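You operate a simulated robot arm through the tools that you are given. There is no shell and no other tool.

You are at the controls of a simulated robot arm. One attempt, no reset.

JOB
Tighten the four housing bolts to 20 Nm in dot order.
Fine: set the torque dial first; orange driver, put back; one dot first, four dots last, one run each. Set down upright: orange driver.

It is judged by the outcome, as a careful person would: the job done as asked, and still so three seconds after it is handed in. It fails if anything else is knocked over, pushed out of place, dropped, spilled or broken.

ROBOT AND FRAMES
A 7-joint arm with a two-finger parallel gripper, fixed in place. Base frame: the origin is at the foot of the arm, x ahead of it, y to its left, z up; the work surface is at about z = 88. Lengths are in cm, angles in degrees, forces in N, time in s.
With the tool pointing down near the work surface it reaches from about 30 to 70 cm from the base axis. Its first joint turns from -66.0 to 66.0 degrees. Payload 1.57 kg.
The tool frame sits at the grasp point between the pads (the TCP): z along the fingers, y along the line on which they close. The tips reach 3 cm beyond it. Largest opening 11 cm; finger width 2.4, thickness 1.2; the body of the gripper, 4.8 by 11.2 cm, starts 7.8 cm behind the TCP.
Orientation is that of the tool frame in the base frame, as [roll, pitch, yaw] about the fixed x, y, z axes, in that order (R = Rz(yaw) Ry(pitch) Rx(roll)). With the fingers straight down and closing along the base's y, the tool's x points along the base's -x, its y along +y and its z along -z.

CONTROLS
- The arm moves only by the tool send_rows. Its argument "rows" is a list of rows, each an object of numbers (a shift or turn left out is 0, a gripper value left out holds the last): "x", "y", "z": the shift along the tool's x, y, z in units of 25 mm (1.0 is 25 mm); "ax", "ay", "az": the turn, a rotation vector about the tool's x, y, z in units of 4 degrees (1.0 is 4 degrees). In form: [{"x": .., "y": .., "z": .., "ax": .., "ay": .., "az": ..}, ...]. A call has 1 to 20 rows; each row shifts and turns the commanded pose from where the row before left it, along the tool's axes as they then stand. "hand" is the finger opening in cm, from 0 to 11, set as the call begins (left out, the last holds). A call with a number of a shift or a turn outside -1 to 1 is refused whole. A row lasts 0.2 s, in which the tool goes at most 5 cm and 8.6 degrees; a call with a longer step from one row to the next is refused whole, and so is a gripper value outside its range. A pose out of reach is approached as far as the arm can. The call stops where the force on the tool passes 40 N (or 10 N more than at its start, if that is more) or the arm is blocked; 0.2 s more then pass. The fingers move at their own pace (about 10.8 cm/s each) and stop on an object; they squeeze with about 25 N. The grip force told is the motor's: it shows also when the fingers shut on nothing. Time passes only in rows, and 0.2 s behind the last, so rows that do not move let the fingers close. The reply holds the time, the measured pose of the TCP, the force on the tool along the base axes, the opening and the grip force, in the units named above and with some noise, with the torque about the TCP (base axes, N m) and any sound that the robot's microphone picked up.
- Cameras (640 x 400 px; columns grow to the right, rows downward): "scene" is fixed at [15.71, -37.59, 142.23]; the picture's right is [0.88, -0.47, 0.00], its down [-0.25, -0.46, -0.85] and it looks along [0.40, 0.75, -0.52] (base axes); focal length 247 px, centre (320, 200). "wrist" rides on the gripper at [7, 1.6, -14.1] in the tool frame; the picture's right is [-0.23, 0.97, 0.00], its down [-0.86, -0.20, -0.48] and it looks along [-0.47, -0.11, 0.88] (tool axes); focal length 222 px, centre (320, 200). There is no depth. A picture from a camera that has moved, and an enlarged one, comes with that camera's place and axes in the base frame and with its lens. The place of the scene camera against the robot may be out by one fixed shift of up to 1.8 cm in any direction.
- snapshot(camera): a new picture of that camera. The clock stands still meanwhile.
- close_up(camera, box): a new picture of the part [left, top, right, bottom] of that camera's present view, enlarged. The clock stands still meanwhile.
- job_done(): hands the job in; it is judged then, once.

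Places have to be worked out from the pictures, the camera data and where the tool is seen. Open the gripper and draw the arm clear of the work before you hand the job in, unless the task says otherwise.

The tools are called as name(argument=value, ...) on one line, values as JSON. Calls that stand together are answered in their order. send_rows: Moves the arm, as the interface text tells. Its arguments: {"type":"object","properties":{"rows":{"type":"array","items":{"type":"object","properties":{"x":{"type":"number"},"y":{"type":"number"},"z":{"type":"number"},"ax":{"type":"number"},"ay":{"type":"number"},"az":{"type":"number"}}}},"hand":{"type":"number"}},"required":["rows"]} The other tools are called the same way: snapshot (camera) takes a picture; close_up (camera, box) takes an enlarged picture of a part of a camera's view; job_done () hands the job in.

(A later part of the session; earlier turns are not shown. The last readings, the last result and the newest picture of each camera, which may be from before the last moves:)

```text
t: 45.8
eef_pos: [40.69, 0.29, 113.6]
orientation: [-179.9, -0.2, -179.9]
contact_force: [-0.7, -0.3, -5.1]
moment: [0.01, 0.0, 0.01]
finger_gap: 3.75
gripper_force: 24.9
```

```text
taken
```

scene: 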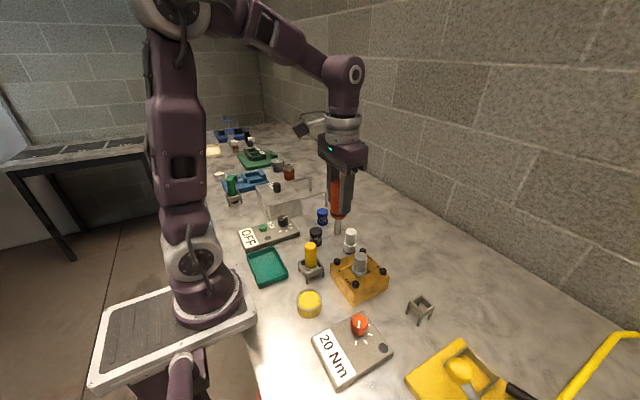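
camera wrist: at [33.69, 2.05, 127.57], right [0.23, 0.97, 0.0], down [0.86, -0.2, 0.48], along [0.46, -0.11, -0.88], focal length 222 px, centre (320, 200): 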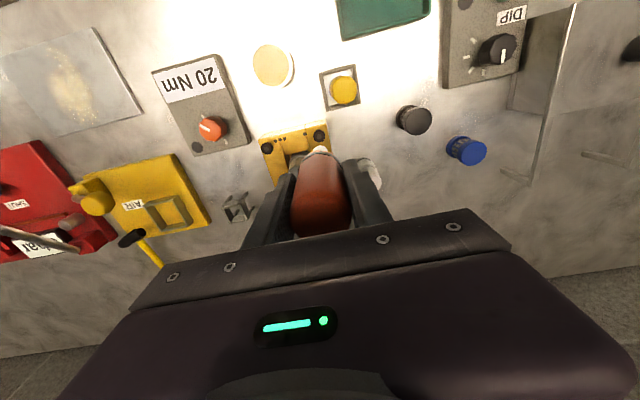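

Driver is above the one-dot bolt; wrist view shows the bolt just ahead of the tip as expected by perspective. I descend to z≈107 and inspect from both cameras.

send_rows(rows=[{"z": 0.7}, {"z": 0.7}, {"z": 0.7}, {"z": 0.5}, {}])

close_up(camera="wrist", box=[270, 110, 366, 170])

close_up(camera="scene", box=[310, 215, 406, 305])

```text
t: 47.0
eef_pos: [40.64, 0.26, 107.11]
orientation: [-179.9, -0.2, 180.0]
contact_force: [0.3, 0.0, -3.3]
moment: [-0.04, 0.0, -0.01]
finger_gap: 3.77
gripper_force: 25.3
```

```text
6.67 times, centred on (318, 140) of wrist
camera zoom: at [33.63, 2.01, 121.09], right [0.23, 0.97, 0.0], down [0.86, -0.2, 0.48], along [0.46, -0.11, -0.88], focal length 1481 px, centre (333, 600)
```

zoom: 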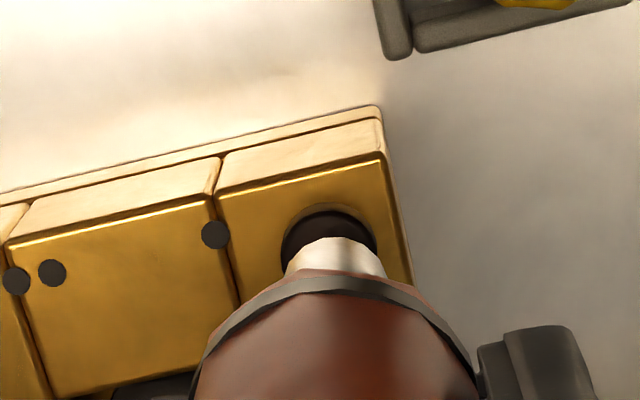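

```text
4.44 times, centred on (358, 260) of scene
camera zoom: at [15.72, -37.59, 142.23], right [0.88, -0.47, 0.0], down [-0.25, -0.46, -0.85], along [0.4, 0.75, -0.52], focal length 1096 px, centre (151, -67)
```

zoom: 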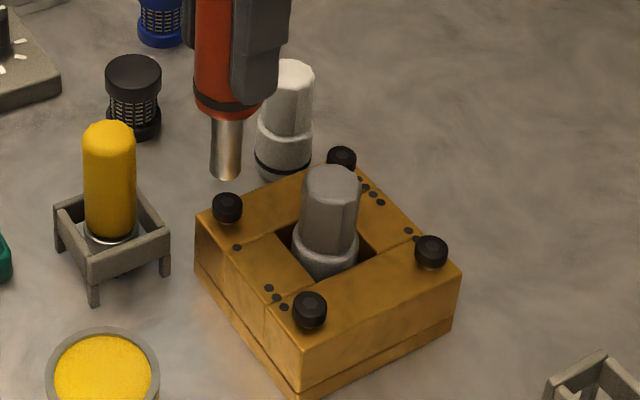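

Wrist parallax puts the bolt about 0.12 cm toward +x and -y of the tip. I correct and descend slowly, watching force.

send_rows(rows=[{"x": -0.05, "y": -0.05}, {"z": 0.15}, {"z": 0.15}, {"z": 0.15}, {}])

close_up(camera="scene", box=[320, 225, 384, 275])

close_up(camera="wrist", box=[286, 120, 350, 160])

```text
t: 48.2
eef_pos: [40.76, 0.23, 105.94]
orientation: [-179.9, -0.2, -180.0]
contact_force: [0.7, 0.1, -4.6]
moment: [0.01, -0.01, 0.0]
finger_gap: 3.74
gripper_force: 24.8
```

```text
8.00 times, centred on (352, 250) of scene
camera zoom: at [15.72, -37.59, 142.23], right [0.88, -0.47, 0.0], down [-0.25, -0.46, -0.85], along [0.4, 0.75, -0.52], focal length 1972 px, centre (64, -200)
```

zoom: 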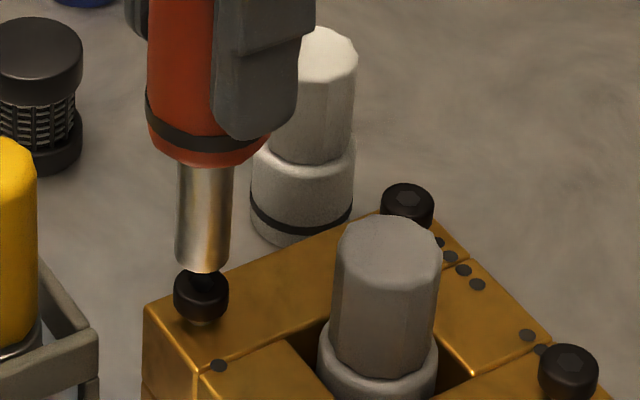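

```text
10.00 times, centred on (318, 140) of wrist
camera zoom: at [33.78, 1.89, 119.95], right [0.23, 0.97, 0.0], down [0.86, -0.2, 0.48], along [0.46, -0.11, -0.88], focal length 2221 px, centre (340, 800)
```

zoom: 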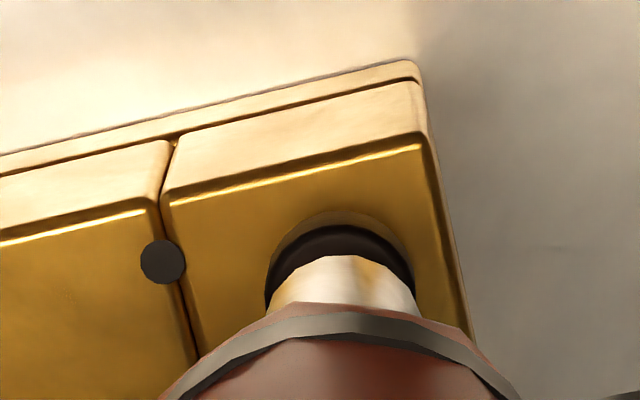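

Tip and bolt are now aligned in both views, about half a centimetre apart. I descend in fine steps.

send_rows(rows=[{"z": 0.08}, {"z": 0.08}, {"z": 0.08}, {}])

close_up(camera="scene", box=[320, 225, 384, 275])

```text
t: 49.2
eef_pos: [40.66, 0.16, 105.45]
orientation: [-179.9, -0.1, 180.0]
contact_force: [0.0, 0.4, -3.1]
moment: [0.0, 0.01, -0.01]
finger_gap: 3.74
gripper_force: 25.3
```

```text
8.00 times, centred on (352, 250) of scene
camera zoom: at [15.72, -37.59, 142.23], right [0.88, -0.47, 0.0], down [-0.25, -0.46, -0.85], along [0.4, 0.75, -0.52], focal length 1972 px, centre (64, -200)
```

zoom: 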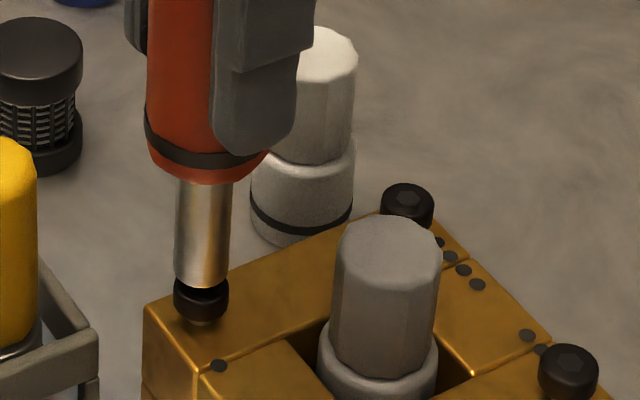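

No contact yet, alignment still good. Continue down finely.

send_rows(rows=[{"z": 0.05}, {"z": 0.05}, {"z": 0.05}, {"z": 0.05}, {}])

close_up(camera="scene", box=[320, 225, 384, 275])

```text
t: 50.4
eef_pos: [40.87, 0.13, 104.85]
orientation: [-179.9, -0.2, -180.0]
contact_force: [0.4, 0.3, -4.3]
moment: [-0.03, 0.01, 0.01]
finger_gap: 3.73
gripper_force: 24.8
```

```text
8.00 times, centred on (352, 250) of scene
camera zoom: at [15.72, -37.59, 142.23], right [0.88, -0.47, 0.0], down [-0.25, -0.46, -0.85], along [0.4, 0.75, -0.52], focal length 1972 px, centre (64, -200)
```

zoom: 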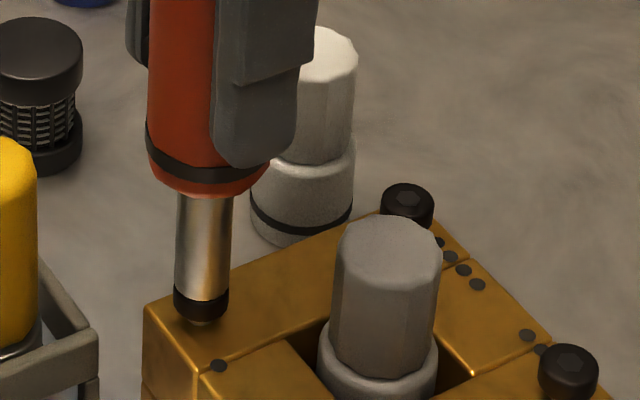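

The tip is now right at the head with no force yet. Continue down finely to make contact.

send_rows(rows=[{"z": 0.04}, {"z": 0.04}, {"z": 0.04}, {"z": 0.04}, {}])

close_up(camera="scene", box=[320, 225, 384, 275])

```text
t: 51.6
eef_pos: [40.86, 0.21, 104.58]
orientation: [-179.9, -0.1, 180.0]
contact_force: [0.8, 0.7, 7.0]
moment: [0.21, -0.05, 0.08]
finger_gap: 3.76
gripper_force: 24.8
```

```text
8.00 times, centred on (352, 250) of scene
camera zoom: at [15.7, -37.59, 142.23], right [0.88, -0.47, 0.0], down [-0.25, -0.46, -0.85], along [0.4, 0.75, -0.52], focal length 1972 px, centre (64, -200)
```

zoom: 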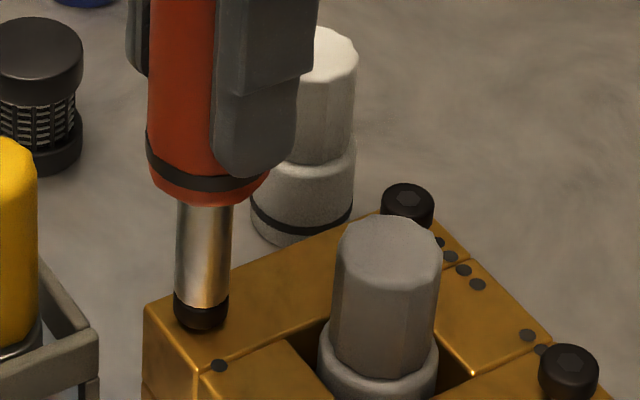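

Contact: ~11 N push, and the bolt head looks lower, so it appears to be running. I hold for a moment and listen.

send_rows(rows=[{}, {}, {}])

close_up(camera="scene", box=[320, 225, 384, 275])

```text
t: 52.4
eef_pos: [40.73, 0.13, 104.47]
orientation: [-179.9, -0.2, -179.9]
contact_force: [0.0, 0.9, -2.9]
moment: [0.11, 0.02, 0.01]
finger_gap: 3.71
gripper_force: 25.0
```

```text
8.00 times, centred on (352, 250) of scene
camera zoom: at [15.72, -37.59, 142.23], right [0.88, -0.47, 0.0], down [-0.25, -0.46, -0.85], along [0.4, 0.75, -0.52], focal length 1972 px, centre (64, -200)
```

zoom: 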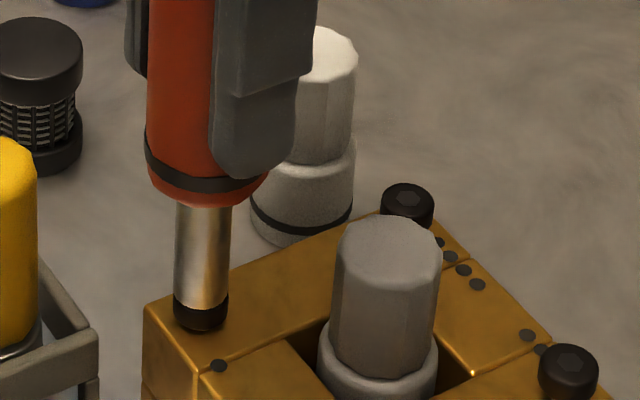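

Force eased as the bolt sank; the run isn't signalled complete. I keep pressing down gently to follow the head.

send_rows(rows=[{"z": 0.04}, {"z": 0.04}, {"z": 0.04}, {"z": 0.04}, {}])

close_up(camera="scene", box=[320, 225, 384, 275])

```text
t: 53.6
eef_pos: [40.77, 0.2, 104.14]
orientation: [-179.8, 0.1, -179.9]
contact_force: [2.1, -0.7, 19.8]
moment: [-0.16, -0.27, 0.01]
finger_gap: 3.74
gripper_force: 25.3
```

```text
8.00 times, centred on (352, 250) of scene
camera zoom: at [15.69, -37.59, 142.23], right [0.88, -0.47, 0.0], down [-0.25, -0.46, -0.85], along [0.4, 0.75, -0.52], focal length 1972 px, centre (64, -200)
```

zoom: 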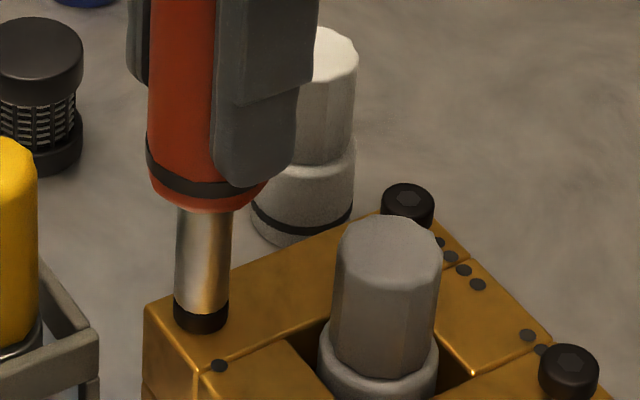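

Push is now ~24 N. I hold and listen for the driver's signal.

send_rows(rows=[{}, {}, {}, {}, {}])

close_up(camera="scene", box=[320, 225, 384, 275])

```text
t: 54.8
eef_pos: [40.81, 0.1, 104.2]
orientation: [-179.8, -0.1, 180.0]
contact_force: [4.7, -0.3, 22.5]
moment: [-0.01, -0.47, -0.01]
finger_gap: 3.76
gripper_force: 24.7
```

```text
8.00 times, centred on (352, 250) of scene
camera zoom: at [15.69, -37.59, 142.23], right [0.88, -0.47, 0.0], down [-0.25, -0.46, -0.85], along [0.4, 0.75, -0.52], focal length 1972 px, centre (64, -200)
```

zoom: 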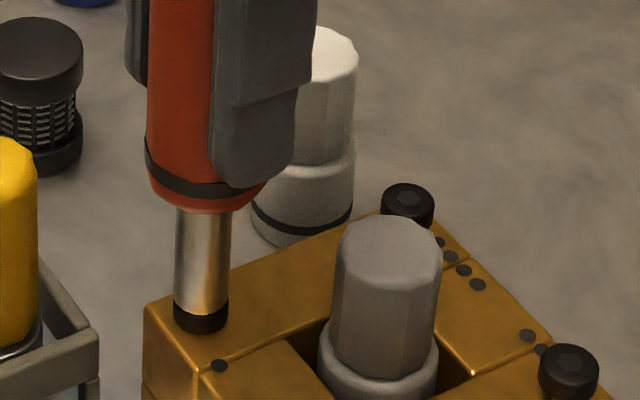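

Static under ~25 N, no sound reported. I zoom tightly on the bolt and the driver to look for any change or indicator.

close_up(camera="scene", box=[330, 225, 360, 270])

close_up(camera="wrist", box=[286, 110, 350, 240])

snapshot(camera="scene")

```text
8.89 times, centred on (345, 248) of scene
camera zoom: at [15.69, -37.59, 142.23], right [0.88, -0.47, 0.0], down [-0.25, -0.46, -0.85], along [0.4, 0.75, -0.52], focal length 2192 px, centre (98, -222)
```

zoom: 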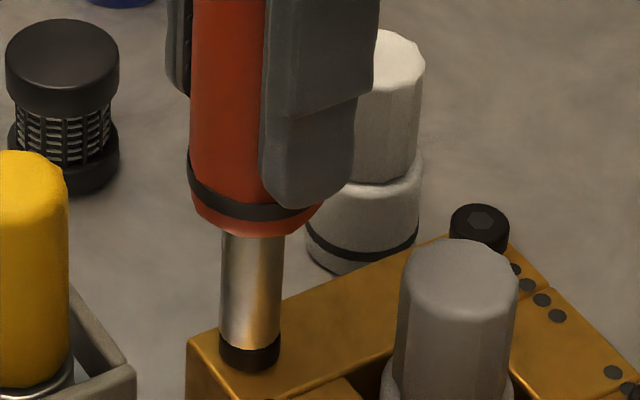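

```text
3.08 times, centred on (318, 175) of wrist
camera zoom: at [33.77, 1.88, 118.12], right [0.23, 0.97, 0.0], down [0.86, -0.2, 0.48], along [0.46, -0.11, -0.88], focal length 684 px, centre (326, 277)
```

zoom: 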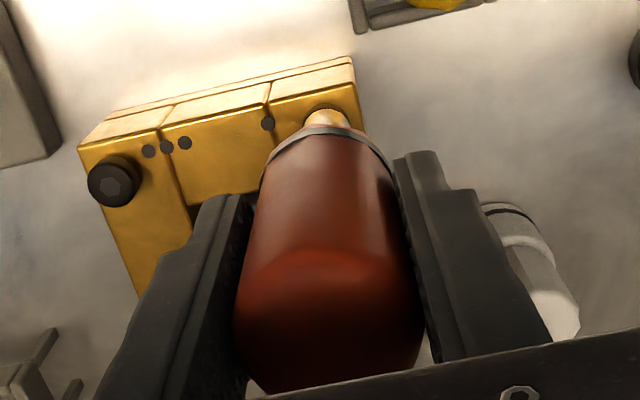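

```text
taken
```

scene: 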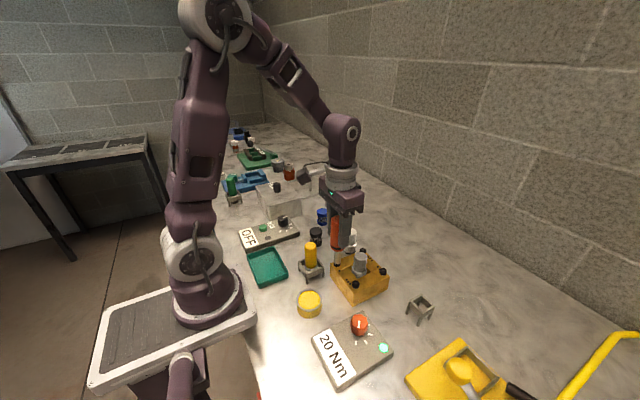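

The panel's lamp has lit. I zoom in on it.

close_up(camera="scene", box=[310, 310, 406, 390])

```text
5.00 times, centred on (358, 350) of scene
camera zoom: at [15.69, -37.59, 142.23], right [0.88, -0.47, 0.0], down [-0.25, -0.46, -0.85], along [0.4, 0.75, -0.52], focal length 1233 px, centre (130, -550)
```

zoom: 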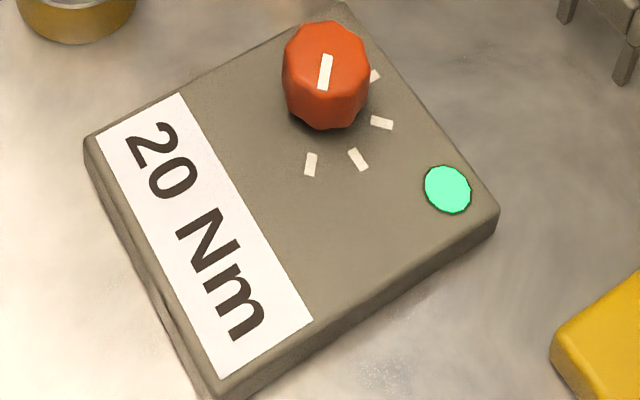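

The lamp is green: bolt 1 reached torque. I lift straight up and check the lamp and the bolt.

send_rows(rows=[{"z": -0.3}, {"z": -0.5}, {"z": -0.7}, {"z": -0.7}, {"z": -0.7}, {}])

close_up(camera="scene", box=[290, 220, 450, 380])

```text
t: 56.2
eef_pos: [40.68, 0.13, 111.4]
orientation: [-179.9, -0.3, -180.0]
contact_force: [0.5, 0.1, -4.8]
moment: [0.03, 0.0, 0.03]
finger_gap: 3.73
gripper_force: 25.0
```

```text
2.50 times, centred on (370, 300) of scene
camera zoom: at [15.72, -37.59, 142.23], right [0.88, -0.47, 0.0], down [-0.25, -0.46, -0.85], along [0.4, 0.75, -0.52], focal length 616 px, centre (195, -50)
```

zoom: 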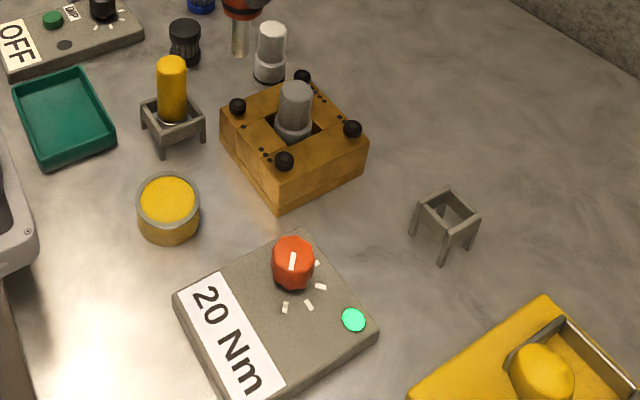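

Lamp still green after release. Now to the two-dot bolt (dx +8.1, dy -8.15).

send_rows(rows=[{"x": -0.54, "y": -0.54}, {"x": -0.54, "y": -0.54}, {"x": -0.54, "y": -0.54}, {"x": -0.54, "y": -0.54}, {"x": -0.54, "y": -0.54}, {"x": -0.54, "y": -0.56}, {}, {"z": 0.6}, {"z": 0.6}, {"z": 0.6}, {}])

close_up(camera="scene", box=[340, 220, 420, 300])

close_up(camera="wrist", box=[286, 120, 350, 160])

```text
t: 58.6
eef_pos: [48.99, -8.11, 106.75]
orientation: [-179.9, -0.2, 180.0]
contact_force: [-0.2, -0.8, -4.3]
moment: [-0.01, 0.0, 0.0]
finger_gap: 3.73
gripper_force: 24.8
```

```text
5.00 times, centred on (380, 260) of scene
camera zoom: at [15.72, -37.59, 142.23], right [0.88, -0.47, 0.0], down [-0.25, -0.46, -0.85], along [0.4, 0.75, -0.52], focal length 1233 px, centre (20, -100)
```

zoom: 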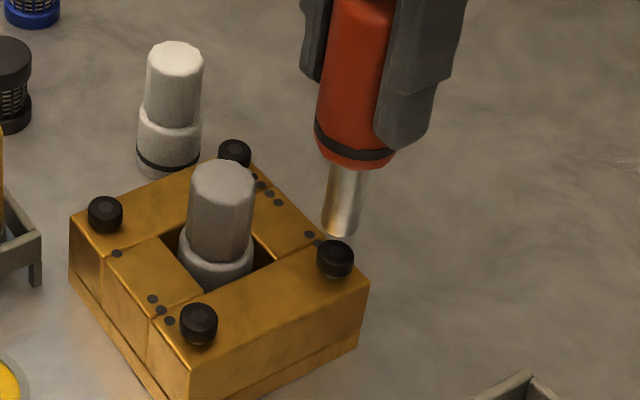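

```text
10.00 times, centred on (318, 140) of wrist
camera zoom: at [41.93, -6.27, 120.79], right [0.23, 0.97, 0.0], down [0.86, -0.2, 0.48], along [0.46, -0.11, -0.88], focal length 2221 px, centre (340, 800)
```

zoom: 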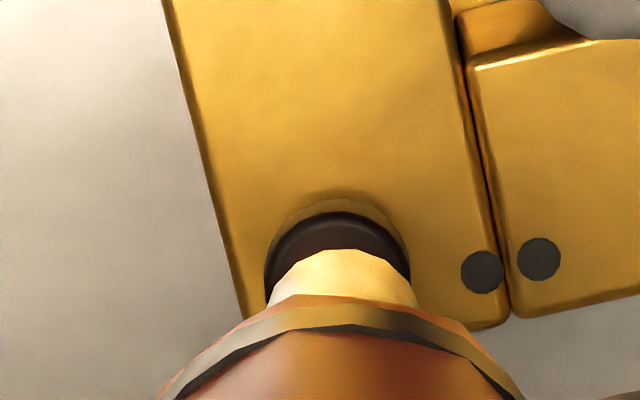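

Alignment offsets are under a millimetre; I correct slightly and descend to just above contact (z≈105).

send_rows(rows=[{"x": -0.015, "y": -0.02, "z": 0.2}, {"z": 0.2}, {"z": 0.2}, {"z": 0.1}, {}])

close_up(camera="scene", box=[340, 230, 404, 280])

close_up(camera="scene", box=[310, 310, 406, 390])

```text
t: 59.8
eef_pos: [48.93, -8.06, 105.04]
orientation: [-179.9, -0.2, 180.0]
contact_force: [0.1, -0.4, -2.9]
moment: [-0.06, 0.0, 0.02]
finger_gap: 3.75
gripper_force: 25.1
```

```text
8.00 times, centred on (372, 255) of scene
camera zoom: at [15.72, -37.59, 142.23], right [0.88, -0.47, 0.0], down [-0.25, -0.46, -0.85], along [0.4, 0.75, -0.52], focal length 1972 px, centre (-96, -240)
```

zoom: 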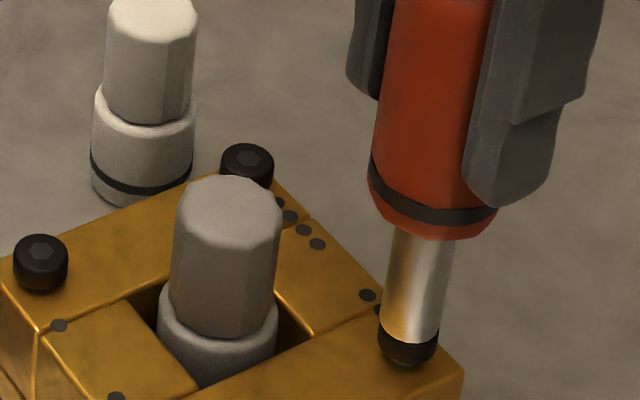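

```text
5.00 times, centred on (358, 350) of scene
camera zoom: at [15.72, -37.59, 142.23], right [0.88, -0.47, 0.0], down [-0.25, -0.46, -0.85], along [0.4, 0.75, -0.52], focal length 1233 px, centre (130, -550)
```

zoom: 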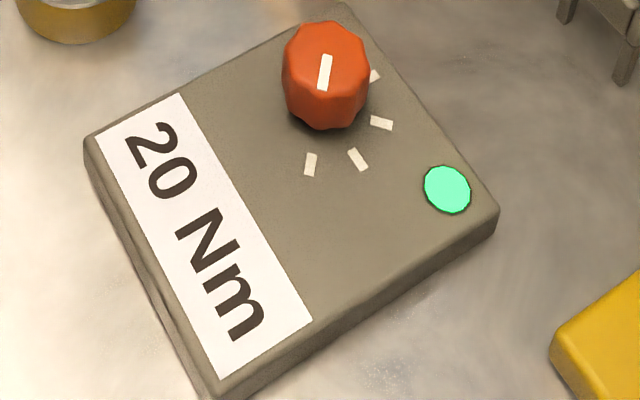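

Aligned at the two-dot bolt, just above contact. I press down in one continuous slow run.

send_rows(rows=[{"z": 0.035}, {"z": 0.035}, {"z": 0.035}, {"z": 0.035}, {"z": 0.035}, {"z": 0.035}, {"z": 0.035}, {"z": 0.035}, {"z": 0.03}, {"z": 0.03}, {}, {}, {}])

close_up(camera="scene", box=[340, 230, 404, 280])

close_up(camera="scene", box=[310, 310, 406, 390])

```text
t: 62.6
eef_pos: [48.98, -8.01, 104.18]
orientation: [-179.9, -0.1, 180.0]
contact_force: [3.6, -0.2, 15.5]
moment: [-0.14, -0.34, -0.01]
finger_gap: 3.77
gripper_force: 25.2
```

```text
8.00 times, centred on (372, 255) of scene
camera zoom: at [15.69, -37.59, 142.23], right [0.88, -0.47, 0.0], down [-0.25, -0.46, -0.85], along [0.4, 0.75, -0.52], focal length 1972 px, centre (-96, -240)
```

zoom: 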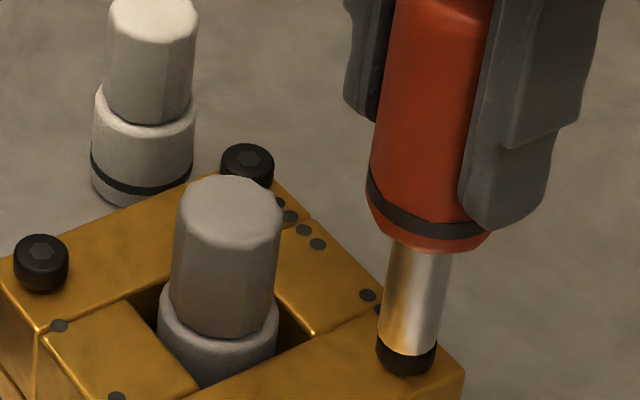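

```text
5.00 times, centred on (358, 350) of scene
camera zoom: at [15.69, -37.59, 142.23], right [0.88, -0.47, 0.0], down [-0.25, -0.46, -0.85], along [0.4, 0.75, -0.52], focal length 1233 px, centre (130, -550)
```

zoom: 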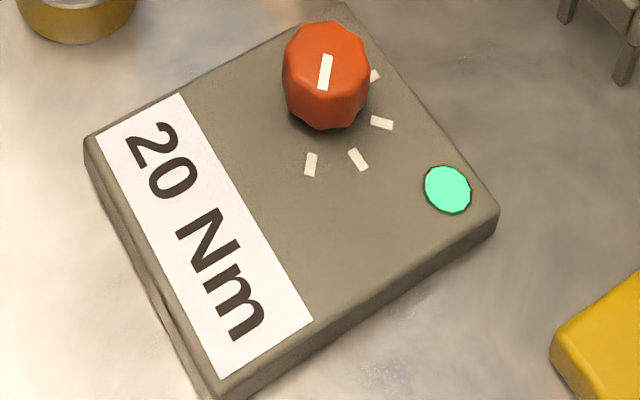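

Bolt 2 has seated like bolt 1 and the lamp is green. I hold with slightly more pressure to be sure the same run completes.

send_rows(rows=[{"z": 0.02}, {}, {}, {}, {}])

close_up(camera="scene", box=[310, 310, 406, 390])

close_up(camera="scene", box=[340, 230, 404, 280])

```text
t: 63.8
eef_pos: [48.96, -7.89, 104.08]
orientation: [180.0, -0.1, -179.9]
contact_force: [1.1, 0.2, 17.8]
moment: [-0.16, -0.18, 0.03]
finger_gap: 3.75
gripper_force: 24.9
```

```text
5.00 times, centred on (358, 350) of scene
camera zoom: at [15.69, -37.59, 142.23], right [0.88, -0.47, 0.0], down [-0.25, -0.46, -0.85], along [0.4, 0.75, -0.52], focal length 1233 px, centre (130, -550)
```

zoom: 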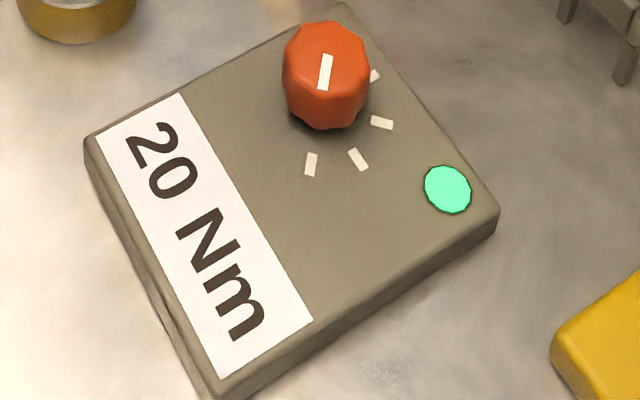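

```text
8.00 times, centred on (372, 255) of scene
camera zoom: at [15.69, -37.59, 142.23], right [0.88, -0.47, 0.0], down [-0.25, -0.46, -0.85], along [0.4, 0.75, -0.52], focal length 1972 px, centre (-96, -240)
```

zoom: 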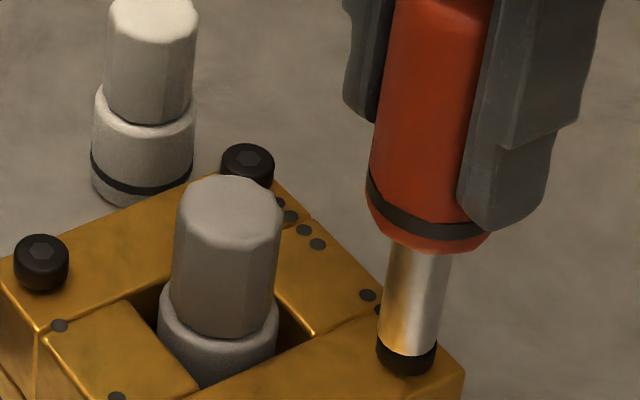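

Seated and green. I lift and go to the three-dot bolt at (40.8, -7.95).

send_rows(rows=[{"z": -0.3}, {"z": -0.5}, {"z": -0.7}, {"z": -0.7}, {"z": -0.7}, {"x": 0.54}, {"x": 0.54}, {"x": 0.54}, {"x": 0.54}, {"x": 0.54}, {"x": 0.55}, {}, {"z": 0.6}, {"z": 0.6}, {"z": 0.6}, {}])

close_up(camera="scene", box=[330, 230, 410, 300])

close_up(camera="wrist", box=[286, 120, 350, 160])

close_up(camera="scene", box=[310, 310, 406, 390])

```text
t: 67.2
eef_pos: [40.75, -8.0, 106.99]
orientation: [-179.9, -0.2, 179.9]
contact_force: [-0.2, -0.4, -5.1]
moment: [0.01, -0.02, 0.0]
finger_gap: 3.75
gripper_force: 24.6
```

```text
5.71 times, centred on (370, 265) of scene
camera zoom: at [15.72, -37.59, 142.23], right [0.88, -0.47, 0.0], down [-0.25, -0.46, -0.85], along [0.4, 0.75, -0.52], focal length 1409 px, centre (34, -171)
```

zoom: 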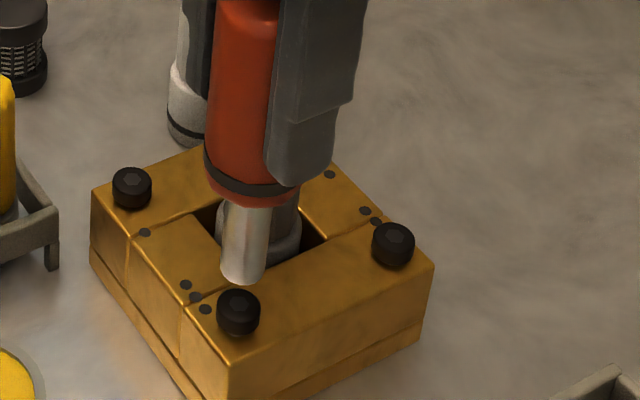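

```text
10.00 times, centred on (318, 140) of wrist
camera zoom: at [33.8, -6.29, 120.97], right [0.23, 0.97, 0.0], down [0.86, -0.2, 0.48], along [0.46, -0.11, -0.88], focal length 2221 px, centre (340, 800)
```

zoom: 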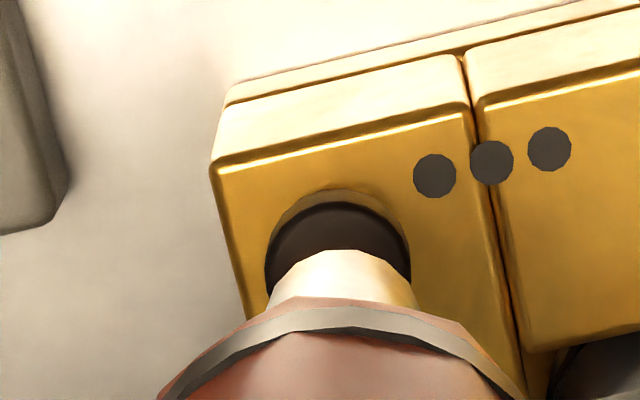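

```text
5.00 times, centred on (358, 350) of scene
camera zoom: at [15.72, -37.59, 142.23], right [0.88, -0.47, 0.0], down [-0.25, -0.46, -0.85], along [0.4, 0.75, -0.52], focal length 1233 px, centre (130, -550)
```

zoom: 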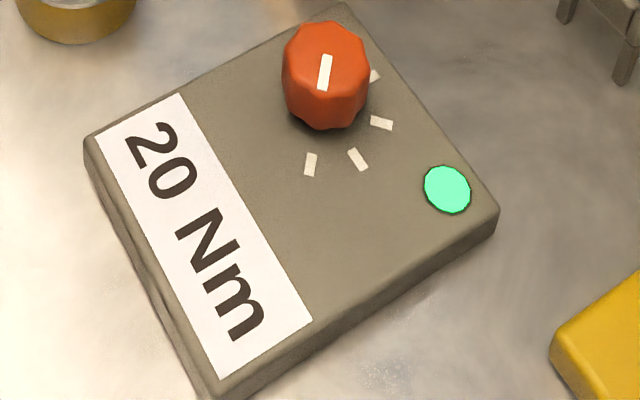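

Three-dot bolt is aligned within a millimetre (tiny -y fix). Descend to just above contact.

send_rows(rows=[{"y": -0.025, "z": 0.2}, {"z": 0.2}, {"z": 0.2}, {"z": 0.18}, {}])

close_up(camera="scene", box=[330, 245, 394, 295])

```text
t: 68.4
eef_pos: [40.82, -8.07, 105.01]
orientation: [-179.9, -0.2, -180.0]
contact_force: [-0.3, -0.6, -1.9]
moment: [-0.11, 0.0, -0.02]
finger_gap: 3.76
gripper_force: 24.9
```

```text
8.00 times, centred on (362, 270) of scene
camera zoom: at [15.71, -37.59, 142.23], right [0.88, -0.47, 0.0], down [-0.25, -0.46, -0.85], along [0.4, 0.75, -0.52], focal length 1972 px, centre (-16, -360)
```

zoom: 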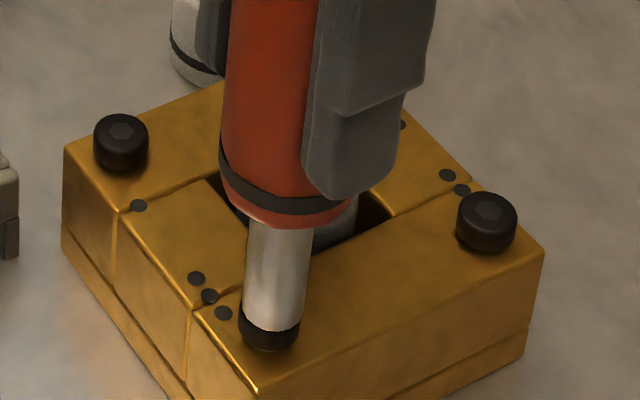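

Right at the head, aligned. I press in one continuous slow run, as before.

send_rows(rows=[{"z": 0.035}, {"z": 0.035}, {"z": 0.035}, {"z": 0.035}, {"z": 0.035}, {"z": 0.035}, {"z": 0.035}, {"z": 0.035}, {"z": 0.035}, {"z": 0.035}, {}, {}, {}, {}])

close_up(camera="scene", box=[330, 245, 394, 295])

close_up(camera="scene", box=[310, 310, 406, 390])

```text
t: 71.4
eef_pos: [40.67, -8.14, 104.06]
orientation: [-179.9, -0.1, -180.0]
contact_force: [0.2, -1.3, 31.0]
moment: [0.0, -0.1, 0.03]
finger_gap: 3.76
gripper_force: 24.9
```

```text
8.00 times, centred on (362, 270) of scene
camera zoom: at [15.67, -37.59, 142.23], right [0.88, -0.47, 0.0], down [-0.25, -0.46, -0.85], along [0.4, 0.75, -0.52], focal length 1972 px, centre (-16, -360)
```

zoom: 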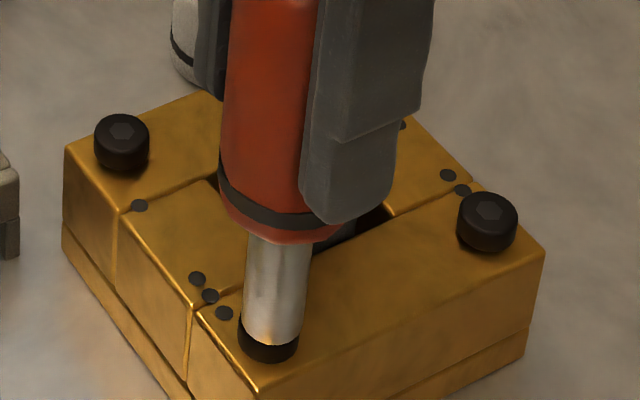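

```text
5.00 times, centred on (358, 350) of scene
camera zoom: at [15.67, -37.59, 142.23], right [0.88, -0.47, 0.0], down [-0.25, -0.46, -0.85], along [0.4, 0.75, -0.52], focal length 1233 px, centre (130, -550)
```

zoom: 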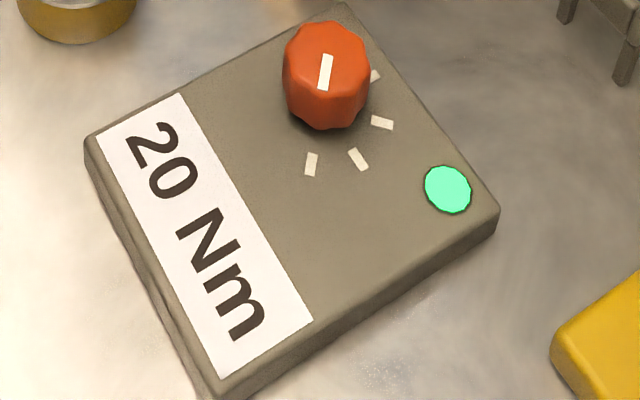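

Bolt 3 is seated, lamp green. I lift and carry over to the four-dot bolt at (48.95, 0.15).

send_rows(rows=[{"z": -0.3}, {"z": -0.5}, {"z": -0.7}, {"z": -0.7}, {"z": -0.8}, {"x": -0.54, "y": 0.54}, {"x": -0.54, "y": 0.54}, {"x": -0.54, "y": 0.54}, {"x": -0.54, "y": 0.54}, {"x": -0.54, "y": 0.54}, {"x": -0.55, "y": 0.57}, {}, {"z": 0.6}, {"z": 0.6}, {"z": 0.6}, {}])

close_up(camera="scene", box=[320, 220, 400, 290])

close_up(camera="wrist", box=[286, 120, 350, 160])

snapshot(camera="scene")

```text
t: 74.8
eef_pos: [48.94, -0.03, 106.94]
orientation: [-179.9, -0.1, 180.0]
contact_force: [-0.1, 0.9, -4.7]
moment: [-0.04, -0.02, 0.0]
finger_gap: 3.75
gripper_force: 25.0
```

```text
5.71 times, centred on (360, 255) of scene
camera zoom: at [15.72, -37.59, 142.23], right [0.88, -0.47, 0.0], down [-0.25, -0.46, -0.85], along [0.4, 0.75, -0.52], focal length 1409 px, centre (91, -114)
```

zoom: 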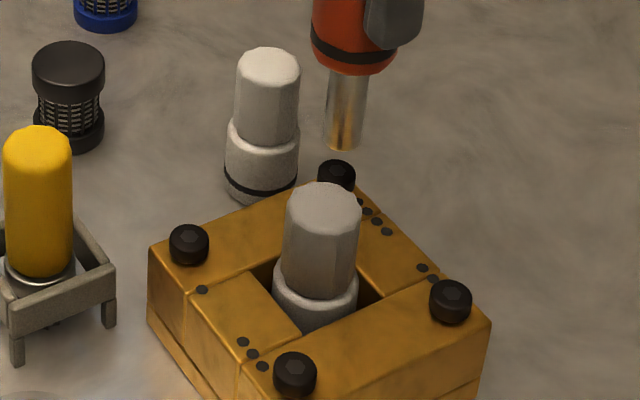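

```text
10.00 times, centred on (318, 140) of wrist
camera zoom: at [41.93, 1.75, 120.99], right [0.23, 0.97, 0.0], down [0.86, -0.2, 0.48], along [0.46, -0.11, -0.88], focal length 2221 px, centre (340, 800)
```

zoom: 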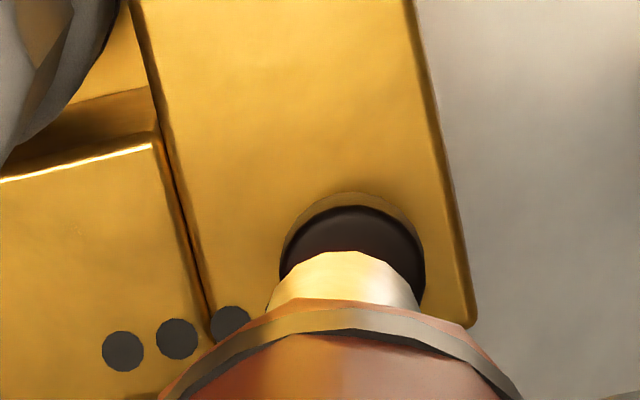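

```text
taken
```

scene: 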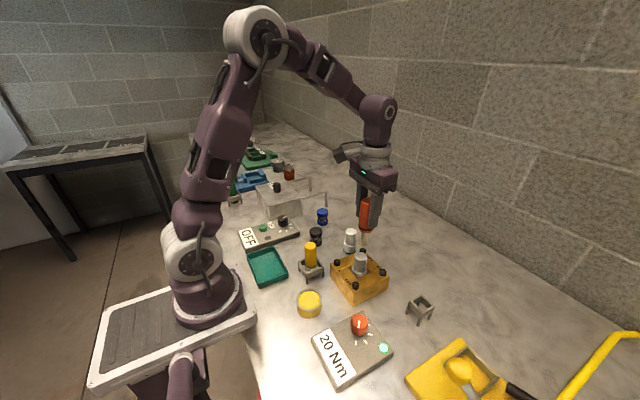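

Bolt 4 sits about 1 mm toward +y of the tip; I correct and descend to just above contact.

send_rows(rows=[{"y": 0.045, "z": 0.2}, {"z": 0.2}, {"z": 0.2}, {"z": 0.15}, {}])

close_up(camera="scene", box=[330, 220, 394, 270])

close_up(camera="wrist", box=[286, 120, 350, 160])

```text
t: 76.0
eef_pos: [48.84, 0.15, 105.17]
orientation: [-180.0, -0.2, 179.9]
contact_force: [-0.6, 0.2, -3.6]
moment: [-0.01, -0.01, -0.01]
finger_gap: 3.76
gripper_force: 24.6
```

```text
8.00 times, centred on (362, 245) of scene
camera zoom: at [15.72, -37.59, 142.23], right [0.88, -0.47, 0.0], down [-0.25, -0.46, -0.85], along [0.4, 0.75, -0.52], focal length 1972 px, centre (-16, -160)
```

zoom: 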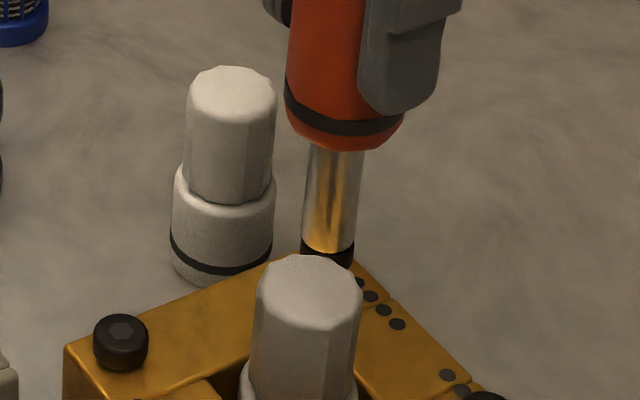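

```text
10.00 times, centred on (318, 140) of wrist
camera zoom: at [41.95, 1.88, 119.13], right [0.23, 0.97, 0.0], down [0.86, -0.2, 0.48], along [0.46, -0.11, -0.88], focal length 2221 px, centre (340, 800)
```

zoom: 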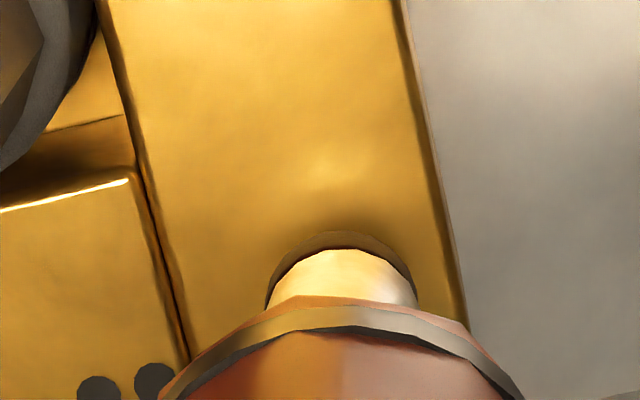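

Well centred on the four-dot bolt. One continuous press as before.

send_rows(rows=[{"z": 0.04}, {"z": 0.04}, {"z": 0.035}, {"z": 0.035}, {"z": 0.035}, {"z": 0.035}, {"z": 0.035}, {"z": 0.035}, {"z": 0.035}, {"z": 0.035}, {"z": 0.035}, {}, {}, {}, {}])

close_up(camera="scene", box=[330, 220, 394, 270])

close_up(camera="scene", box=[310, 310, 406, 390])

```text
t: 79.2
eef_pos: [48.9, 0.19, 104.17]
orientation: [-179.9, -0.1, 180.0]
contact_force: [1.9, -0.2, 19.3]
moment: [-0.12, -0.22, 0.02]
finger_gap: 3.75
gripper_force: 24.3
```

```text
8.00 times, centred on (362, 245) of scene
camera zoom: at [15.69, -37.59, 142.23], right [0.88, -0.47, 0.0], down [-0.25, -0.46, -0.85], along [0.4, 0.75, -0.52], focal length 1972 px, centre (-16, -160)
```

zoom: 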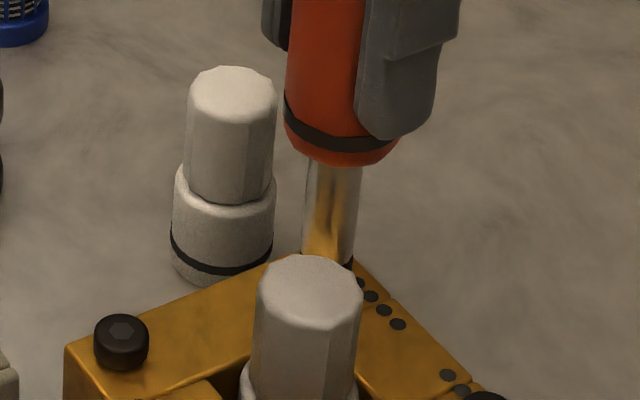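

```text
5.00 times, centred on (358, 350) of scene
camera zoom: at [15.69, -37.59, 142.23], right [0.88, -0.47, 0.0], down [-0.25, -0.46, -0.85], along [0.4, 0.75, -0.52], focal length 1233 px, centre (130, -550)
```

zoom: 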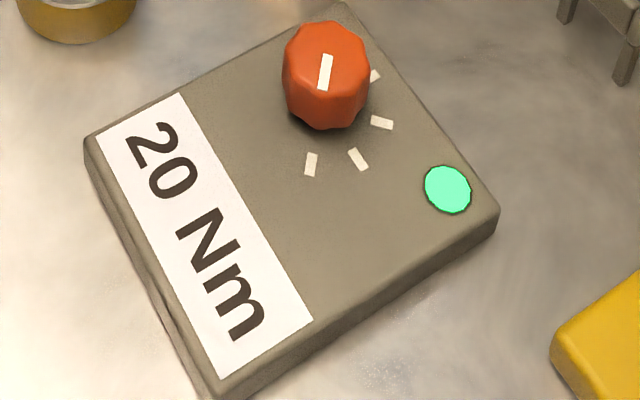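

Bolt 4 pressed with the same end height and force, lamp green. I lift and check all four heads.

send_rows(rows=[{"z": -0.3}, {"z": -0.5}, {"z": -0.7}, {"z": -0.8}, {"z": -0.8}, {"x": -0.1, "y": -0.75}, {"x": -0.15, "y": -0.75}, {"x": -0.15, "y": -0.75}, {"x": -0.15, "y": -0.75}, {"x": -0.15, "y": -0.75}, {"x": -0.15, "y": -0.75}, {"x": -0.15, "y": -0.75}, {}])

close_up(camera="scene", box=[320, 235, 400, 305])

snapshot(camera="wrist")

close_up(camera="scene", box=[360, 170, 488, 335])

```text
t: 82.0
eef_pos: [51.47, -13.01, 111.81]
orientation: [-180.0, -0.2, -180.0]
contact_force: [0.1, 0.8, -4.8]
moment: [-0.01, 0.0, 0.02]
finger_gap: 3.73
gripper_force: 25.1
```

```text
5.71 times, centred on (360, 270) of scene
camera zoom: at [15.72, -37.6, 142.23], right [0.88, -0.47, 0.0], down [-0.25, -0.46, -0.85], along [0.4, 0.75, -0.52], focal length 1409 px, centre (91, -200)
```

zoom: 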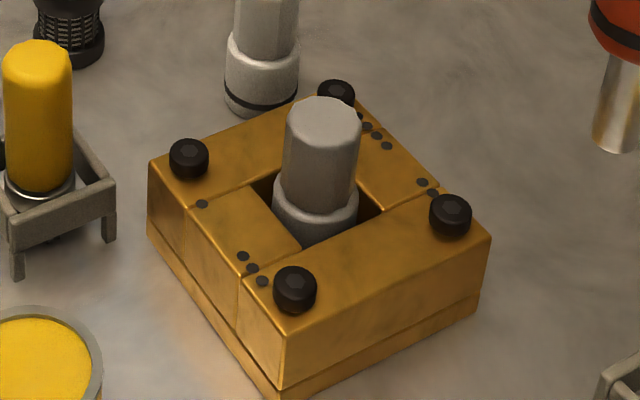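

```text
taken
camera wrist: at [44.51, -11.29, 125.82], right [0.23, 0.97, 0.0], down [0.86, -0.2, 0.48], along [0.46, -0.11, -0.88], focal length 222 px, centre (320, 200)
```

wrist: 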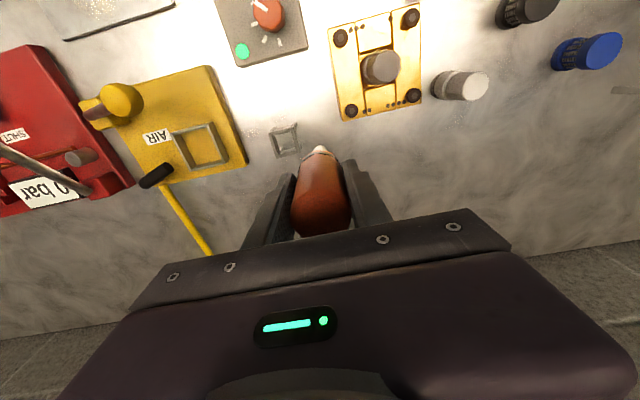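

```text
2.42 times, centred on (424, 252) of scene
camera zoom: at [15.72, -37.6, 142.23], right [0.88, -0.47, 0.0], down [-0.25, -0.46, -0.85], along [0.4, 0.75, -0.52], focal length 598 px, centre (68, 73)
```

zoom: 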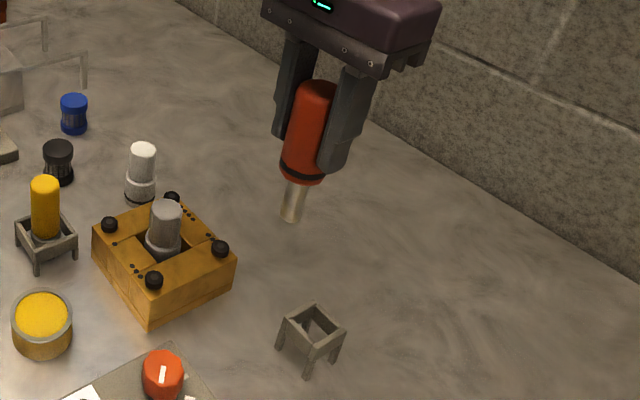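

I zoom tight on the heads to confirm all four are equally seated.

close_up(camera="scene", box=[330, 245, 390, 295])

close_up(camera="wrist", box=[320, 0, 440, 130])

close_up(camera="wrist", box=[256, 110, 352, 170])

```text
8.00 times, centred on (360, 270) of scene
camera zoom: at [15.72, -37.6, 142.23], right [0.88, -0.47, 0.0], down [-0.25, -0.46, -0.85], along [0.4, 0.75, -0.52], focal length 1972 px, centre (0, -360)
```

zoom: 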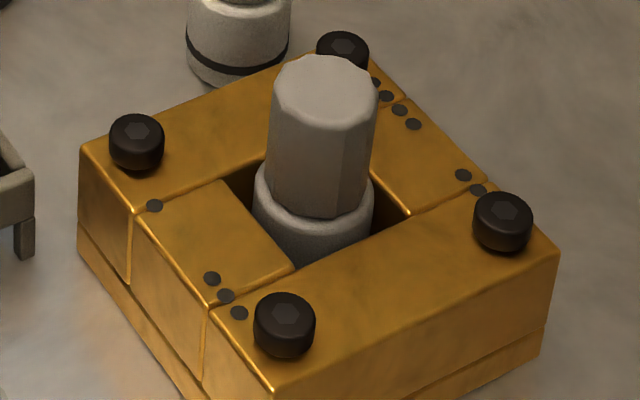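

```text
3.08 times, centred on (380, 65) of wrist
camera zoom: at [44.51, -11.29, 125.82], right [0.23, 0.97, 0.0], down [0.86, -0.2, 0.48], along [0.46, -0.11, -0.88], focal length 684 px, centre (135, 615)
```

zoom: 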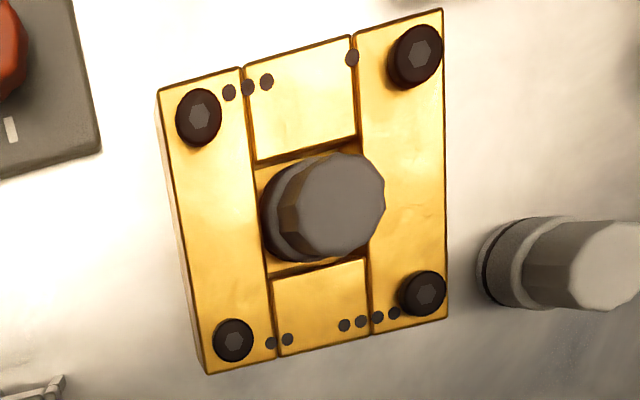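

```text
6.67 times, centred on (304, 140) of wrist
camera zoom: at [44.51, -11.29, 125.82], right [0.23, 0.97, 0.0], down [0.86, -0.2, 0.48], along [0.46, -0.11, -0.88], focal length 1481 px, centre (427, 600)
```

zoom: 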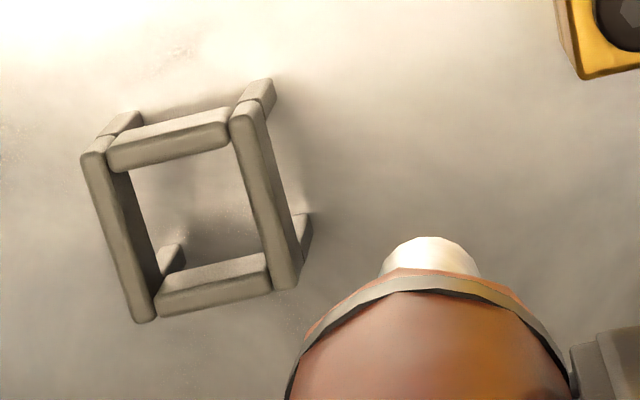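

All four heads are sunk equally (~0.27 cm). Now over the stand at about (51.4, -18.45) and part-way down to check.

send_rows(rows=[{"y": -0.7}, {"y": -0.7}, {"y": -0.6}, {"y": -0.18}, {}, {"z": 0.8}, {"z": 0.8}, {"z": 0.8}, {"z": 0.4}, {}])

close_up(camera="scene", box=[380, 245, 460, 335])

close_up(camera="wrist", box=[270, 110, 366, 170])

```text
t: 84.2
eef_pos: [51.41, -18.39, 104.92]
orientation: [-179.9, -0.2, 180.0]
contact_force: [0.2, 0.4, -4.1]
moment: [0.04, 0.04, 0.02]
finger_gap: 3.73
gripper_force: 24.6
```

```text
4.44 times, centred on (420, 290) of scene
camera zoom: at [15.72, -37.6, 142.23], right [0.88, -0.47, 0.0], down [-0.25, -0.46, -0.85], along [0.4, 0.75, -0.52], focal length 1096 px, centre (-124, -200)
```

zoom: 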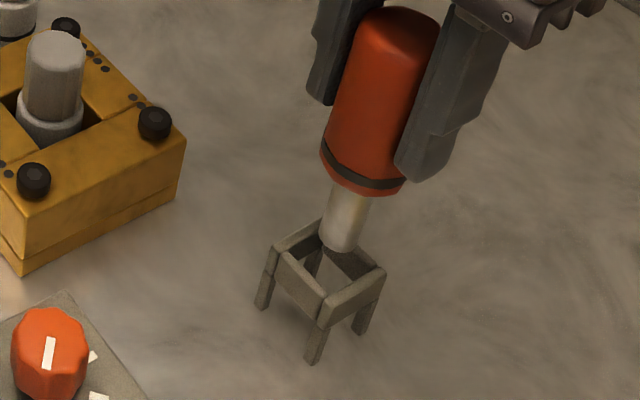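

```text
6.67 times, centred on (318, 140) of wrist
camera zoom: at [44.51, -16.7, 118.88], right [0.23, 0.97, 0.0], down [0.86, -0.2, 0.48], along [0.46, -0.11, -0.88], focal length 1481 px, centre (333, 600)
```

zoom: 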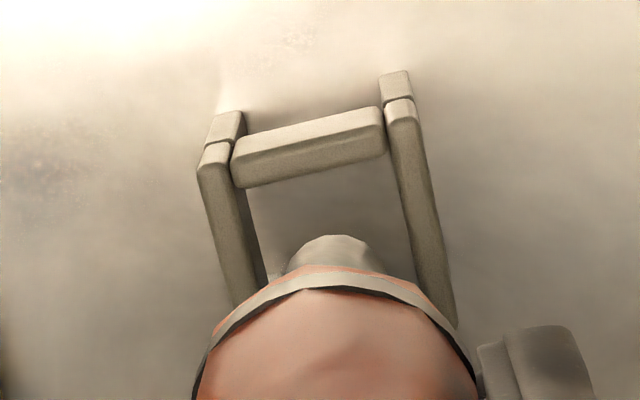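

Tip is centred over the stand opening. Descend to about 98.6, then settle gently.

send_rows(rows=[{"z": 0.5}, {"z": 0.5}, {"z": 0.5}, {"z": 0.5}, {"z": 0.3}, {"z": 0.2}, {}])

close_up(camera="scene", box=[380, 245, 460, 335])

```text
t: 85.8
eef_pos: [51.33, -18.48, 98.72]
orientation: [-179.9, -0.1, -179.9]
contact_force: [-1.8, 1.2, 4.7]
moment: [0.2, 0.16, 0.04]
finger_gap: 3.75
gripper_force: 24.4
```

```text
4.44 times, centred on (420, 290) of scene
camera zoom: at [15.7, -37.59, 142.23], right [0.88, -0.47, 0.0], down [-0.25, -0.46, -0.85], along [0.4, 0.75, -0.52], focal length 1096 px, centre (-124, -200)
```

zoom: 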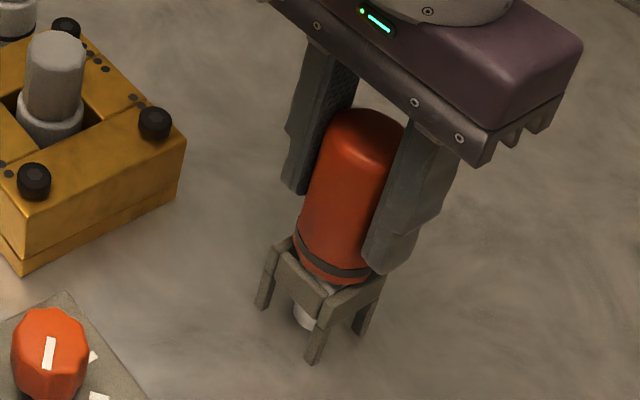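

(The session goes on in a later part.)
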